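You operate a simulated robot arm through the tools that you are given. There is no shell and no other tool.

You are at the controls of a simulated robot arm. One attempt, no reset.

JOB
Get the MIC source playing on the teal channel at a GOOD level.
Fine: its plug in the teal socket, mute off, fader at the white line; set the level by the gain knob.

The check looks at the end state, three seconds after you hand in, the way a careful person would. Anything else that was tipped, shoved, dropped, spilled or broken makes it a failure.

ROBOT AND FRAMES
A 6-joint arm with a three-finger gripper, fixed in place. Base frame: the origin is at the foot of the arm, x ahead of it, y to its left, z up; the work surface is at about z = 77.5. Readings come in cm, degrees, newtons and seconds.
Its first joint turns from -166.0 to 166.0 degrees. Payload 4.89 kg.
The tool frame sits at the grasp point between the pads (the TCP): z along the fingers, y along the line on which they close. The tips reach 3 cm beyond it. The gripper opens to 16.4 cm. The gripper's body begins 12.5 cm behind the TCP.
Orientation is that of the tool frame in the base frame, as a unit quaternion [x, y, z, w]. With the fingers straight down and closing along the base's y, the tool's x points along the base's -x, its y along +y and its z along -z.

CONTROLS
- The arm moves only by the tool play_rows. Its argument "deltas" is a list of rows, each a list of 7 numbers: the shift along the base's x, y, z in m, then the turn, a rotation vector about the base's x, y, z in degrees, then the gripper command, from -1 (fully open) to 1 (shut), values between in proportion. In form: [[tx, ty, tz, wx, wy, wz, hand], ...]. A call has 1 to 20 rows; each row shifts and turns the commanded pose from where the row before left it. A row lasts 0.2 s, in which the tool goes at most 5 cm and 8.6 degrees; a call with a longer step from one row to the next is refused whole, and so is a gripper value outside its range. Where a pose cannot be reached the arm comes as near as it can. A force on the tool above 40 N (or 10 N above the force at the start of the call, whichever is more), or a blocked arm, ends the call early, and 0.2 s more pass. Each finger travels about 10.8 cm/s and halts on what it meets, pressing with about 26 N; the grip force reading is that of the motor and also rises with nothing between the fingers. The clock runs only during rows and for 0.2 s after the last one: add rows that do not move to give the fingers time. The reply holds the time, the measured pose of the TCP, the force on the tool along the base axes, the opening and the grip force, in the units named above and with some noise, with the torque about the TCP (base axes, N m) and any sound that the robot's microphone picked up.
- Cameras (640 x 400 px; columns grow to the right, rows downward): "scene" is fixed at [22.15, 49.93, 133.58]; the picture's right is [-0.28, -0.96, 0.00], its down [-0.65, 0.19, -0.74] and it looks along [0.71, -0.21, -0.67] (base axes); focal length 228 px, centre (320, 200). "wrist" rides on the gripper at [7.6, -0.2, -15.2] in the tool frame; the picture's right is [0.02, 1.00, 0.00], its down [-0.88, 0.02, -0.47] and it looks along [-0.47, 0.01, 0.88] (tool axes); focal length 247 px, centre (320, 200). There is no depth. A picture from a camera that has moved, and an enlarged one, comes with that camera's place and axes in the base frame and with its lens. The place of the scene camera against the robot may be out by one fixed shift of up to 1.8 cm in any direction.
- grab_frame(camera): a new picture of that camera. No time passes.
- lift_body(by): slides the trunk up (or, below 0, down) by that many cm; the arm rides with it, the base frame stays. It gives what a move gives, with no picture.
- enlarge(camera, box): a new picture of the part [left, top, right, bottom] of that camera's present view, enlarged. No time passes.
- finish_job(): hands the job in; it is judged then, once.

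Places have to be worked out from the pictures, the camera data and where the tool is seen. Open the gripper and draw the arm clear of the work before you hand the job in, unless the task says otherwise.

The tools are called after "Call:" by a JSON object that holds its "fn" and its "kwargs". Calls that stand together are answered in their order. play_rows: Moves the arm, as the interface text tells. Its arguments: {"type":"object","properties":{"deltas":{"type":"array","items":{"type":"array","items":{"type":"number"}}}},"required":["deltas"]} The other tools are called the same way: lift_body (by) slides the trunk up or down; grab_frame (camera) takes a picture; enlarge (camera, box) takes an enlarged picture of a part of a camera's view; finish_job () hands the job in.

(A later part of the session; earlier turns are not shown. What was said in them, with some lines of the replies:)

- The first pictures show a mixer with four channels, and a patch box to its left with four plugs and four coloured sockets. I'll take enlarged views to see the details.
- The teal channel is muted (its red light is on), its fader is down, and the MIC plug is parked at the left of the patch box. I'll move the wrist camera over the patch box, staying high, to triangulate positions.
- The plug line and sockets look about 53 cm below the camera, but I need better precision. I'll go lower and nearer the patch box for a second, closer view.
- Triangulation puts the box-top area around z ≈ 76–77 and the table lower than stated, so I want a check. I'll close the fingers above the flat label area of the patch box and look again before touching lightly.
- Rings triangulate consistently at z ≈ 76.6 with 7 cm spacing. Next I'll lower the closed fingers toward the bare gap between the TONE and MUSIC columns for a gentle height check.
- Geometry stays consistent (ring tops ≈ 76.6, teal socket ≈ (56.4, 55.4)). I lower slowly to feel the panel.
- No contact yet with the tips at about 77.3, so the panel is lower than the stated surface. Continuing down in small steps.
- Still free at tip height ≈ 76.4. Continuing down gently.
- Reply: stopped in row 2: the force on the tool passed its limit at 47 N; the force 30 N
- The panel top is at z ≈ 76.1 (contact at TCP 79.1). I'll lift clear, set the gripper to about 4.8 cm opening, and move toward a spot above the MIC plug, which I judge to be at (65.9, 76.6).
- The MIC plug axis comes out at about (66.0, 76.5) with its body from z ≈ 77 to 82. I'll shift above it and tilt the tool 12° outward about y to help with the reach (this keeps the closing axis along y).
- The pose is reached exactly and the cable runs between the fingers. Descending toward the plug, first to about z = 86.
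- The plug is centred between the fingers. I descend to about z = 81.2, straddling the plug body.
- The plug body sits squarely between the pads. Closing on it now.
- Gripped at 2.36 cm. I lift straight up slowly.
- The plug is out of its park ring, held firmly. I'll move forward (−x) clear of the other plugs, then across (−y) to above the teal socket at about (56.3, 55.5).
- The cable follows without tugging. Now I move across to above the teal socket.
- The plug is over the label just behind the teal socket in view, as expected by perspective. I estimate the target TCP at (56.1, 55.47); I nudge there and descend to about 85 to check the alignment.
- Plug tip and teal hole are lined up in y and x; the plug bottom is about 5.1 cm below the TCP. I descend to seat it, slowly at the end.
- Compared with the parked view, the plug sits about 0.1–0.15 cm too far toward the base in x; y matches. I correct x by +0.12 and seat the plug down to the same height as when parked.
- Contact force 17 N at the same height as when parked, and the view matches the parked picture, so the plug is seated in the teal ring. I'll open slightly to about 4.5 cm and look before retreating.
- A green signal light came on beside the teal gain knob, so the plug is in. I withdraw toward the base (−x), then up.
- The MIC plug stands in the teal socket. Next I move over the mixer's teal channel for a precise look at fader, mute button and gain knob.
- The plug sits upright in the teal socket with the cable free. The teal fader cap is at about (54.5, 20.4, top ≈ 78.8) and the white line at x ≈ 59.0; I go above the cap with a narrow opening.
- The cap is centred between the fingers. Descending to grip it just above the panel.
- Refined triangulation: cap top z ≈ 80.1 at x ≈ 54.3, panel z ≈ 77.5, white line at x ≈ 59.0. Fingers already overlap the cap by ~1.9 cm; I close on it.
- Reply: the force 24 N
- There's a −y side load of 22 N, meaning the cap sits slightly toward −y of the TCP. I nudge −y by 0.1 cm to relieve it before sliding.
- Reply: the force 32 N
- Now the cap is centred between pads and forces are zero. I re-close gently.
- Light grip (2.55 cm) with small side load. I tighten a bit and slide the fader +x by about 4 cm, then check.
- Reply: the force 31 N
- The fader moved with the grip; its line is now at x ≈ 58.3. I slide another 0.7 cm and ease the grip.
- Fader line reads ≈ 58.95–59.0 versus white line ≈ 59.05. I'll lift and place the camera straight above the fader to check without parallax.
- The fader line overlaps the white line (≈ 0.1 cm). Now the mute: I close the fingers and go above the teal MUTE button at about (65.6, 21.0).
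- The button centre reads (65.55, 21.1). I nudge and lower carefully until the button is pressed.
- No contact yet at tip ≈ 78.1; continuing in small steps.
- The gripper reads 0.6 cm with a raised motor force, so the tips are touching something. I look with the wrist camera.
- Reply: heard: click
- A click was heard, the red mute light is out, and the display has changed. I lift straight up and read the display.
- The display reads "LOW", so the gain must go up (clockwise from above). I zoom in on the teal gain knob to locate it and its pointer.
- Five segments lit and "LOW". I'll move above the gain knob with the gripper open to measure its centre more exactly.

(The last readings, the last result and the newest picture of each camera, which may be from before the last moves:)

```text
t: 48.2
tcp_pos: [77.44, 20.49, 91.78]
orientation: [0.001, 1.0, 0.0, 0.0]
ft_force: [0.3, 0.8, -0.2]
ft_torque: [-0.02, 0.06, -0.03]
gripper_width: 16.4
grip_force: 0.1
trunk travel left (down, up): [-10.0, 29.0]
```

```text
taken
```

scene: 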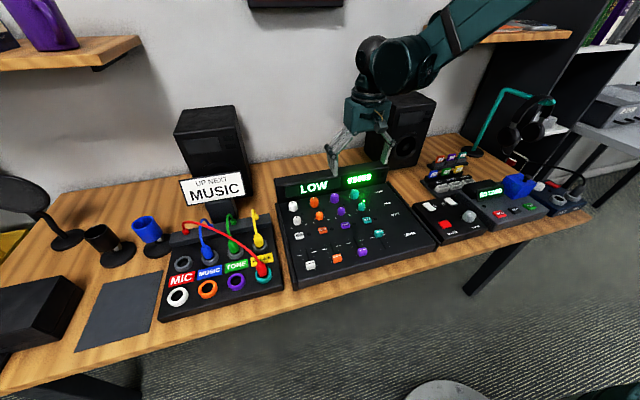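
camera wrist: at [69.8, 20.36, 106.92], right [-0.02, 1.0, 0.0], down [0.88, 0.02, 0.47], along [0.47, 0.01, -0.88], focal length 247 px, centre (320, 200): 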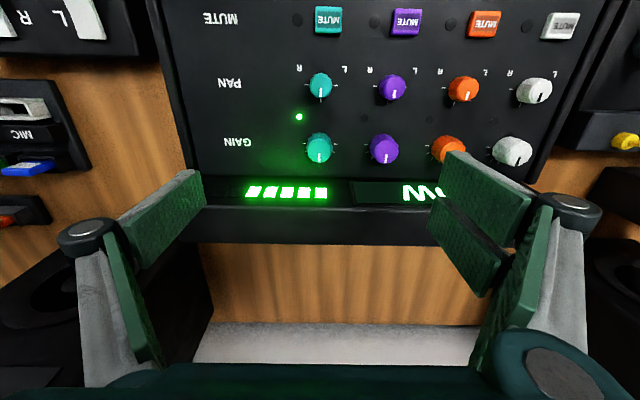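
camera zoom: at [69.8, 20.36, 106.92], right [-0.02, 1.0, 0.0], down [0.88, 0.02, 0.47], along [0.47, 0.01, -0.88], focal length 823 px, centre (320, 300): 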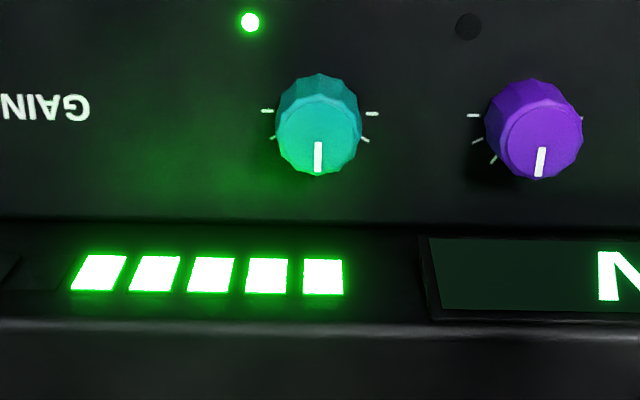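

The knob centre is at about (77.85, 20.46), top z ≈ 80.1, pointer at 12 o'clock. To leave turning room away from the display housing, I pre-rotate the gripper +30° about z, set ~5 cm opening and descend part-way.

Call:
{"fn": "play_rows", "kwargs": {"deltas": [[0.004, 0, 0, 0, 0, 7.5, 0.39], [0, 0, 0, 0, 0, 7.5, 0.39], [0, 0, 0, 0, 0, 7.5, 0.39], [0, 0, 0, 0, 0, 7.5, 0.39], [0, 0, -0.02, 0, 0, 0, 0.39], [0, 0, -0.02, 0, 0, 0, 0.39], [0, 0, 0, 0, 0, 0, 0.39], [0, 0, 0, 0, 0, 0, 0.39]]}}

Call:
{"fn": "grab_frame", "kwargs": {"camera": "wrist"}}

Call:
{"fn": "enlarge", "kwargs": {"camera": "scene", "box": [310, 140, 420, 230]}}

```text
t: 50.0
tcp_pos: [77.84, 20.59, 87.54]
orientation: [-0.26, 0.966, -0.001, 0.0]
ft_force: [0.2, -0.6, -0.5]
ft_torque: [-0.04, -0.06, -0.01]
gripper_width: 5.03
grip_force: 0.1
trunk travel left (down, up): [-10.0, 29.0]
```

```text
taken
camera wrist: at [71.34, 16.69, 102.74], right [-0.52, 0.86, 0.0], down [0.75, 0.46, 0.47], along [0.4, 0.25, -0.88], focal length 247 px, centre (320, 200)
```

wrist: 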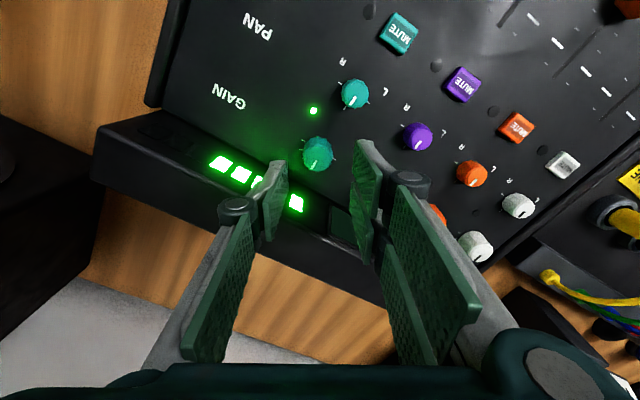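

```text
4.44 times, centred on (365, 185) of scene
camera zoom: at [22.15, 49.93, 133.58], right [-0.28, -0.96, 0.0], down [-0.65, 0.19, -0.74], along [0.71, -0.21, -0.67], focal length 1012 px, centre (120, 267)
```

zoom: 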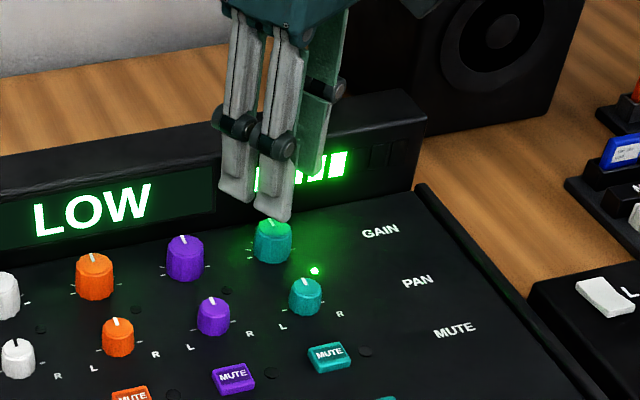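

The knob is centred beneath the gripper. Descending around it.

Call:
{"fn": "play_rows", "kwargs": {"deltas": [[0, -0.0005, -0.02, 0, 0, 0, 0.39], [0, 0, -0.02, 0, 0, 0, 0.39], [0, 0, -0.015, 0, 0, 0, 0.39], [0, 0, -0.007, 0, 0, 0, 0.39], [0, 0, 0, 0, 0, 0, 0.39], [0, 0, 0, 0, 0, 0, 0.39]]}}

Call:
{"fn": "enlarge", "kwargs": {"camera": "wrist", "box": [220, 100, 420, 240]}}

Call:
{"fn": "enlarge", "kwargs": {"camera": "scene", "box": [310, 140, 420, 230]}}

```text
t: 51.4
tcp_pos: [77.83, 20.58, 81.3]
orientation: [-0.259, 0.966, 0.0, 0.0]
ft_force: [-0.1, 0.3, -0.1]
ft_torque: [0.0, -0.04, 0.01]
gripper_width: 5.0
grip_force: 0.0
trunk travel left (down, up): [-10.0, 29.0]
```

```text
2.86 times, centred on (320, 170) of wrist
camera zoom: at [71.31, 16.62, 96.61], right [-0.52, 0.86, 0.0], down [0.75, 0.46, 0.47], along [0.4, 0.25, -0.88], focal length 706 px, centre (320, 286)
```

zoom: 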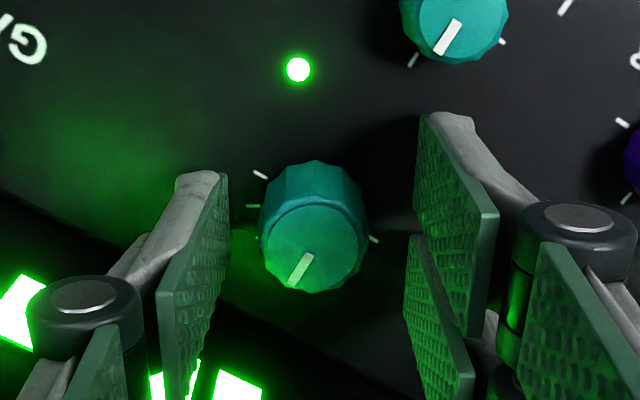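

```text
4.44 times, centred on (365, 185) of scene
camera zoom: at [22.15, 49.93, 133.58], right [-0.28, -0.96, 0.0], down [-0.65, 0.19, -0.74], along [0.71, -0.21, -0.67], focal length 1012 px, centre (120, 267)
```

zoom: 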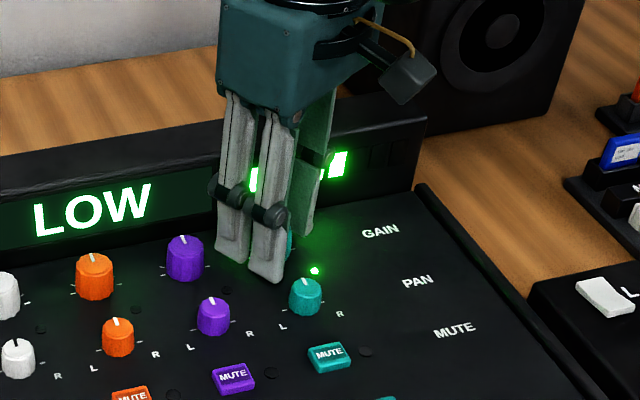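

The knob sits about 0.17 cm to the left of the gripper centre line; I shift (+0.08, −0.14) cm and close gently.

Call:
{"fn": "play_rows", "kwargs": {"deltas": [[0.0008, -0.0014, 0, 0, 0, 0, 0.39], [0, 0, 0, 0, 0, 0, 0.5], [0, 0, 0, 0, 0, 0, 0.6], [0, 0, 0, 0, 0, 0, 0.64], [0, 0, 0, 0, 0, 0, 0.66], [0, 0, 0, 0, 0, 0, 0.66]]}}

Call:
{"fn": "enlarge", "kwargs": {"camera": "wrist", "box": [220, 100, 420, 240]}}

```text
t: 52.8
tcp_pos: [77.9, 20.35, 81.4]
orientation: [-0.26, 0.966, 0.0, 0.0]
ft_force: [-0.1, 0.2, -0.6]
ft_torque: [0.02, 0.02, -0.01]
gripper_width: 2.87
grip_force: 1.2
trunk travel left (down, up): [-10.0, 29.0]
```

```text
2.86 times, centred on (320, 170) of wrist
camera zoom: at [71.41, 16.44, 96.64], right [-0.52, 0.86, 0.0], down [0.75, 0.46, 0.47], along [0.4, 0.25, -0.88], focal length 706 px, centre (320, 286)
```

zoom: 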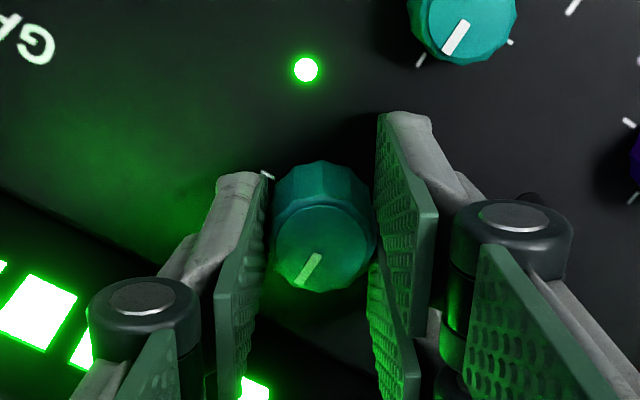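

Light contact at 2.87 cm, knob centred. I tighten a little and turn −10° (clockwise), then check the display.

Call:
{"fn": "play_rows", "kwargs": {"deltas": [[0, 0, 0, 0, 0, 0, 0.7], [0, 0, 0, 0, 0, 0, 0.7], [0, 0, 0, 0, 0, -5, 0.7], [0, 0, 0, 0, 0, -5, 0.7], [0, 0, 0, 0, 0, 0, 0.7]]}}

Call:
{"fn": "enlarge", "kwargs": {"camera": "wrist", "box": [220, 100, 420, 240]}}

Call:
{"fn": "enlarge", "kwargs": {"camera": "scene", "box": [270, 140, 420, 240]}}

```text
t: 54.0
tcp_pos: [77.9, 20.44, 81.45]
orientation: [-0.174, 0.985, 0.0, 0.0]
ft_force: [1.5, 1.8, -0.8]
ft_torque: [0.04, 0.02, 0.02]
gripper_width: 2.76
grip_force: 45.3
trunk travel left (down, up): [-10.0, 29.0]
```

```text
2.86 times, centred on (320, 170) of wrist
camera zoom: at [70.8, 17.66, 96.64], right [-0.36, 0.93, 0.0], down [0.82, 0.32, 0.47], along [0.44, 0.17, -0.88], focal length 706 px, centre (320, 286)
```

zoom: 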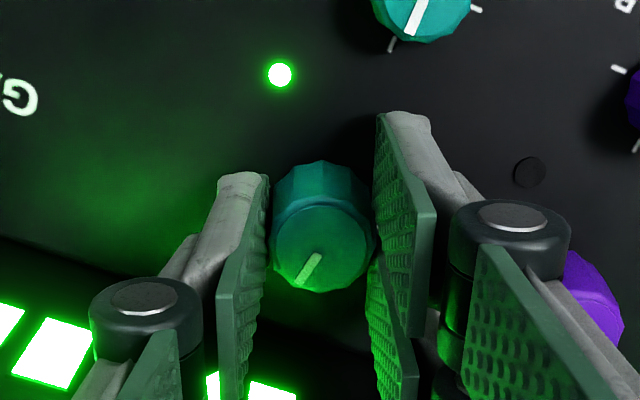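

```text
4.00 times, centred on (345, 190) of scene
camera zoom: at [22.15, 49.93, 133.58], right [-0.28, -0.96, 0.0], down [-0.65, 0.19, -0.74], along [0.71, -0.21, -0.67], focal length 910 px, centre (220, 240)
```

zoom: 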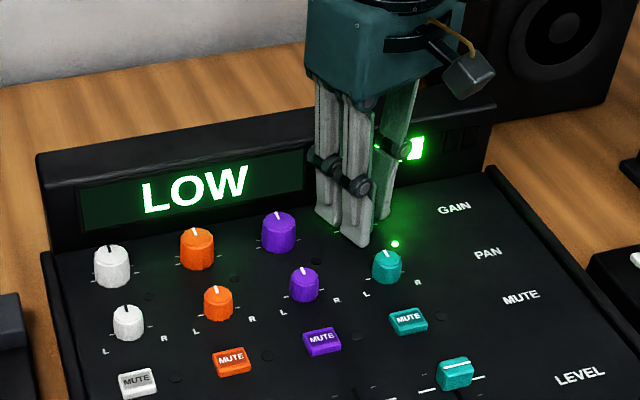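

The knob turns with the gripper (pointer unchanged in the wrist view). Still LOW; I turn another 10°.

Call:
{"fn": "play_rows", "kwargs": {"deltas": [[0, 0, 0, 0, 0, -5, 0.7], [0, 0, 0, 0, 0, -5, 0.7], [0, 0, 0, 0, 0, 0, 0.7]]}}

Call:
{"fn": "enlarge", "kwargs": {"camera": "scene", "box": [270, 140, 420, 240]}}

Call:
{"fn": "enlarge", "kwargs": {"camera": "wrist", "box": [220, 100, 420, 240]}}

```text
t: 54.8
tcp_pos: [77.95, 20.43, 81.33]
orientation: [-0.087, 0.996, 0.0, -0.001]
ft_force: [0.4, 3.1, -2.9]
ft_torque: [0.07, -0.08, -0.02]
gripper_width: 2.79
grip_force: 44.8
trunk travel left (down, up): [-10.0, 29.0]
```

```text
4.00 times, centred on (345, 190) of scene
camera zoom: at [22.15, 49.93, 133.58], right [-0.28, -0.96, 0.0], down [-0.65, 0.19, -0.74], along [0.71, -0.21, -0.67], focal length 910 px, centre (220, 240)
```

zoom: 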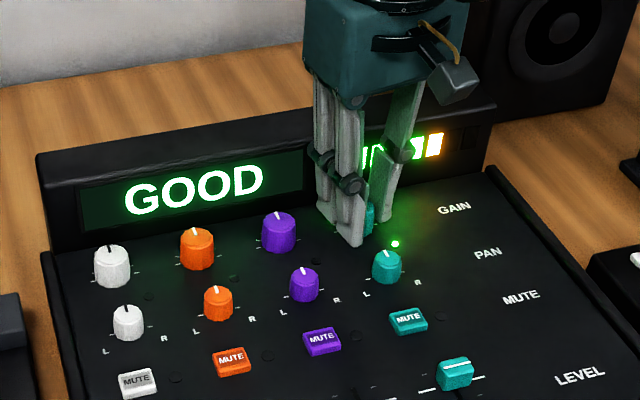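

```text
2.86 times, centred on (320, 170) of wrist
camera zoom: at [70.42, 18.96, 96.64], right [-0.19, 0.98, 0.0], down [0.86, 0.17, 0.47], along [0.46, 0.09, -0.88], focal length 706 px, centre (320, 286)
```

zoom: 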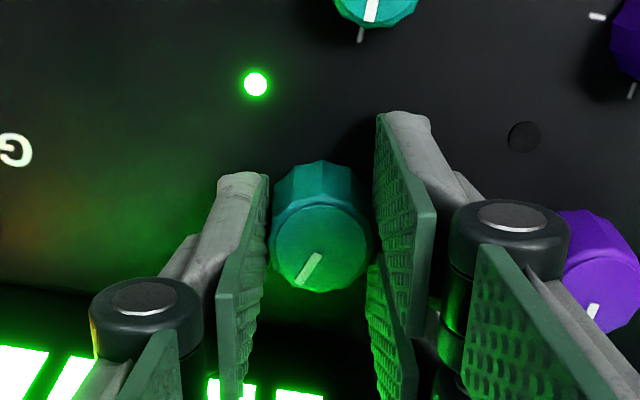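

The display now reads GOOD. To sit safely inside the band, I add a further 5° and check.

Call:
{"fn": "play_rows", "kwargs": {"deltas": [[0, 0, 0, 0, 0, -5, 0.7], [0, 0, 0, 0, 0, 0, 0.7]]}}

Call:
{"fn": "enlarge", "kwargs": {"camera": "scene", "box": [270, 140, 420, 240]}}

```text
t: 55.4
tcp_pos: [77.94, 20.55, 81.34]
orientation: [-0.043, 0.999, 0.0, 0.0]
ft_force: [2.7, 2.9, -3.4]
ft_torque: [0.06, 0.02, 0.03]
gripper_width: 2.77
grip_force: 45.0
trunk travel left (down, up): [-10.0, 29.0]
```

```text
4.00 times, centred on (345, 190) of scene
camera zoom: at [22.15, 49.93, 133.58], right [-0.28, -0.96, 0.0], down [-0.65, 0.19, -0.74], along [0.71, -0.21, -0.67], focal length 910 px, centre (220, 240)
```

zoom: 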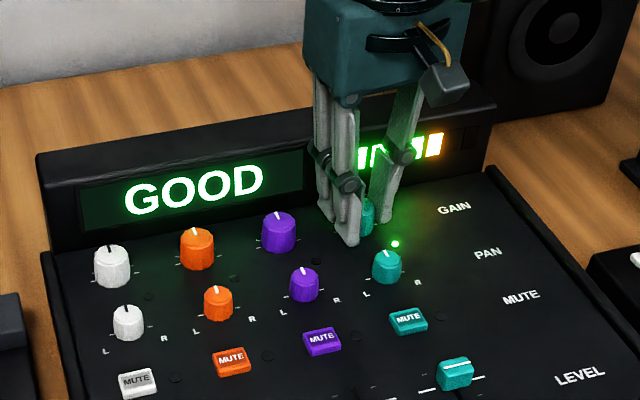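

Still GOOD at 25°. I open the fingers gently and lift straight up.

Call:
{"fn": "play_rows", "kwargs": {"deltas": [[0, 0, 0, 0, 0, 0, 0.64], [0, 0, 0, 0, 0, 0, 0.5], [0, 0, 0, 0, 0, 0, 0.39], [0, 0, 0, 0, 0, 0, 0.39], [0, 0, 0.02, 0, 0, 0, 0.39], [0, 0, 0.04, 0, 0, 0, 0.39], [0, 0, 0.05, 0, 0, 0, 0.39], [0, 0, 0.05, 0, 0, 0, 0.39], [0, 0, 0, 0, 0, 0, 0.39]]}}

Call:
{"fn": "grab_frame", "kwargs": {"camera": "scene"}}

Call:
{"fn": "enlarge", "kwargs": {"camera": "scene", "box": [270, 150, 440, 290]}}

Call:
{"fn": "grab_frame", "kwargs": {"camera": "wrist"}}

```text
t: 57.4
tcp_pos: [77.83, 20.6, 97.76]
orientation: [-0.043, 0.999, 0.0, 0.0]
ft_force: [-0.4, -0.2, 0.6]
ft_torque: [-0.02, 0.03, 0.0]
gripper_width: 4.99
grip_force: 0.1
trunk travel left (down, up): [-10.0, 29.0]
```

```text
taken
```

scene: 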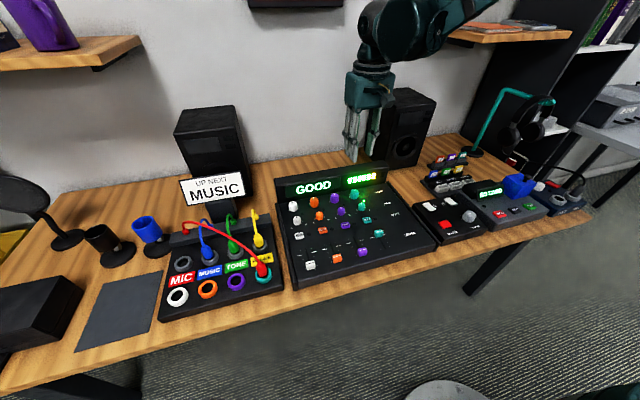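

```text
2.86 times, centred on (355, 220) of scene
camera zoom: at [22.15, 49.93, 133.58], right [-0.28, -0.96, 0.0], down [-0.65, 0.19, -0.74], along [0.71, -0.21, -0.67], focal length 650 px, centre (220, 143)
```

zoom: 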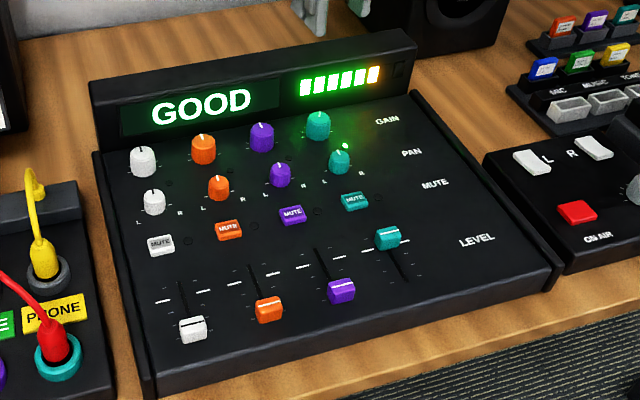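

```text
taken
camera wrist: at [70.29, 19.71, 112.95], right [-0.11, 0.99, 0.0], down [0.88, 0.09, 0.47], along [0.47, 0.05, -0.88], focal length 247 px, centre (320, 200)
```

wrist: 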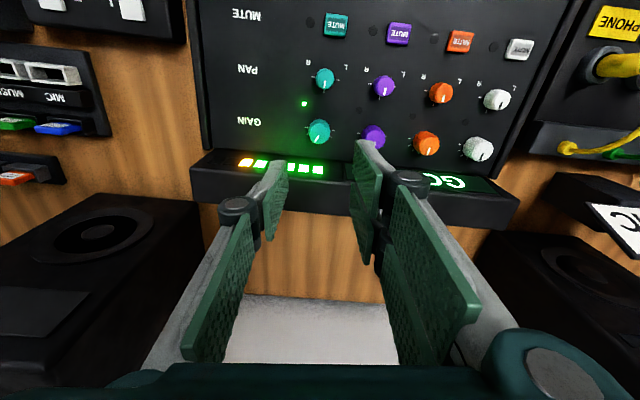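

Display stays GOOD after release, mute light off. I back the arm away upward toward the base, opening the gripper, and make a final check of fader and patch.

Call:
{"fn": "play_rows", "kwargs": {"deltas": [[0, 0, 0.03, 0, 0, -5, -1], [-0.03, 0, 0.03, 0, 0, 0, -1], [-0.04, 0, 0.02, 0, 0, 0, -1], [-0.04, 0, 0.0, 0, 0, 0, -1], [0, 0, 0, 0, 0, 0, -1], [0, 0, 0, 0, 0, 0, -1]]}}

Call:
{"fn": "enlarge", "kwargs": {"camera": "wrist", "box": [260, 40, 380, 120]}}

Call:
{"fn": "grab_frame", "kwargs": {"camera": "wrist"}}

Call:
{"fn": "enlarge", "kwargs": {"camera": "scene", "box": [270, 150, 440, 290]}}

Call:
{"fn": "enlarge", "kwargs": {"camera": "scene", "box": [150, 190, 300, 325]}}

```text
t: 58.8
tcp_pos: [66.86, 20.58, 105.45]
orientation: [0.0, 1.0, 0.0, 0.0]
ft_force: [-0.4, -0.1, 0.4]
ft_torque: [-0.01, -0.09, 0.03]
gripper_width: 16.38
grip_force: 0.0
trunk travel left (down, up): [-10.0, 29.0]
```

```text
5.00 times, centred on (320, 80) of wrist
camera zoom: at [59.17, 20.35, 120.7], right [-0.02, 1.0, 0.0], down [0.88, 0.02, 0.47], along [0.47, 0.01, -0.88], focal length 1235 px, centre (320, 800)
```

zoom: 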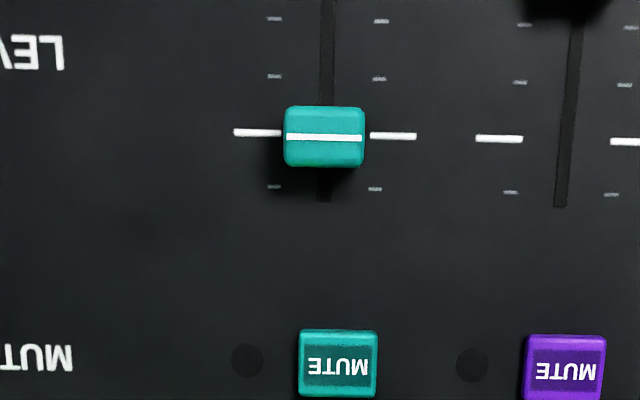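

```text
taken
camera wrist: at [59.17, 20.35, 120.7], right [-0.02, 1.0, 0.0], down [0.88, 0.02, 0.47], along [0.47, 0.01, -0.88], focal length 247 px, centre (320, 200)
```

wrist: 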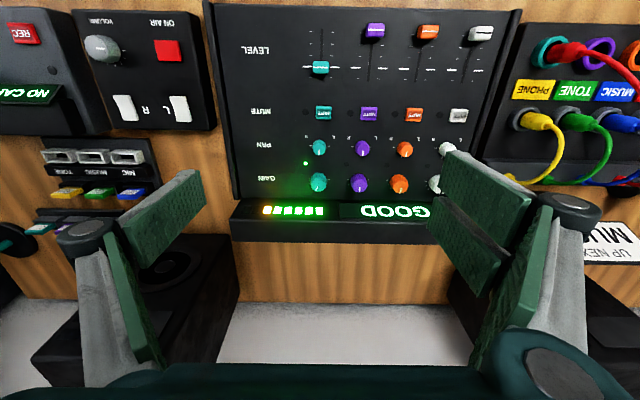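

```text
2.86 times, centred on (355, 220) of scene
camera zoom: at [22.15, 49.93, 133.58], right [-0.28, -0.96, 0.0], down [-0.65, 0.19, -0.74], along [0.71, -0.21, -0.67], focal length 650 px, centre (220, 143)
```

zoom: 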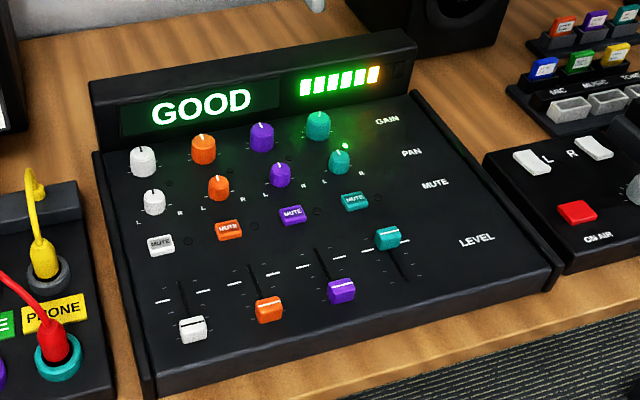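

```text
2.96 times, centred on (225, 258) of scene
camera zoom: at [22.15, 49.93, 133.58], right [-0.28, -0.96, 0.0], down [-0.65, 0.19, -0.74], along [0.71, -0.21, -0.67], focal length 674 px, centre (602, 30)
```

zoom: 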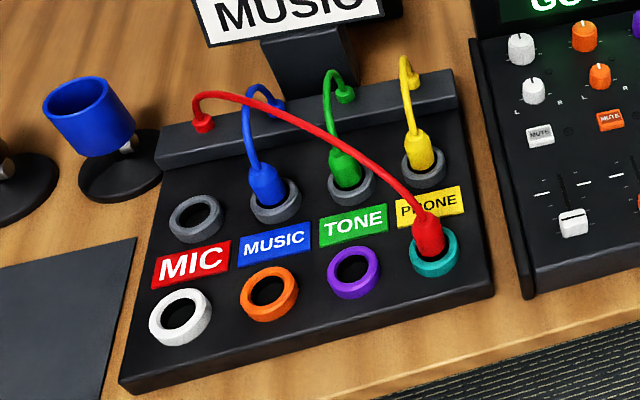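

Everything checks: plug in teal, mute light out, fader line on the white line, display GOOD, other items untouched. I draw the arm a bit further up and away, gripper open, before handing in.

Call:
{"fn": "play_rows", "kwargs": {"deltas": [[-0.03, 0, 0.04, 0, 0, 0, -1], [-0.04, 0, 0.03, 0, 0, 0, -1], [-0.04, 0, 0.02, 0, 0, 0, -1], [-0.04, 0, 0, 0, 0, 0, -1], [-0.03, 0, 0, 0, 0, 0, -1], [0, 0, 0, 0, 0, 0, -1], [0, 0, 0, 0, 0, 0, -1]]}}

Call:
{"fn": "grab_frame", "kwargs": {"camera": "scene"}}

```text
t: 60.4
tcp_pos: [48.74, 20.45, 114.54]
orientation: [0.0, 1.0, -0.001, 0.001]
ft_force: [-0.3, 0.6, -0.4]
ft_torque: [0.02, -0.04, -0.02]
gripper_width: 16.41
grip_force: 0.2
trunk travel left (down, up): [-10.0, 29.0]
```

```text
taken
```

scene: 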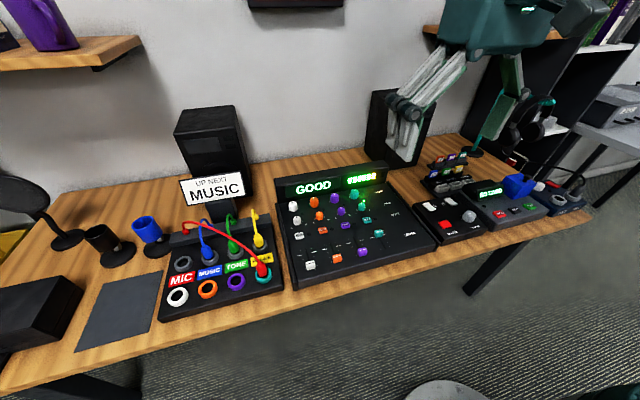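

The arm is clear with the gripper open, the display reads GOOD, and everything else stands as before. Handing in.

Call:
{"fn": "finish_job", "kwargs": {}}

```text
The job is handed in.
```

The MIC source is now playing on the teal channel and the mixer display reads GOOD. I handed the job in with the arm clear and the gripper open.

- **Plug:** the MIC plug is seated in the teal socket, and the channel's green light came on when it went in.
- **Mute:** off. The button clicked and its red light went out.
- **Fader:** its line is about 0.1 cm past the centre of the white line, and the two overlap when seen from straight above.
- **Gain:** turned about 25° clockwise from 12 o'clock. The display was LOW at 10° and GOOD at 20°, so I added 5° for margin, and it stayed GOOD after I let go.

In the last pictures nothing else looked moved or tipped. I have not seen the result of the check itself.
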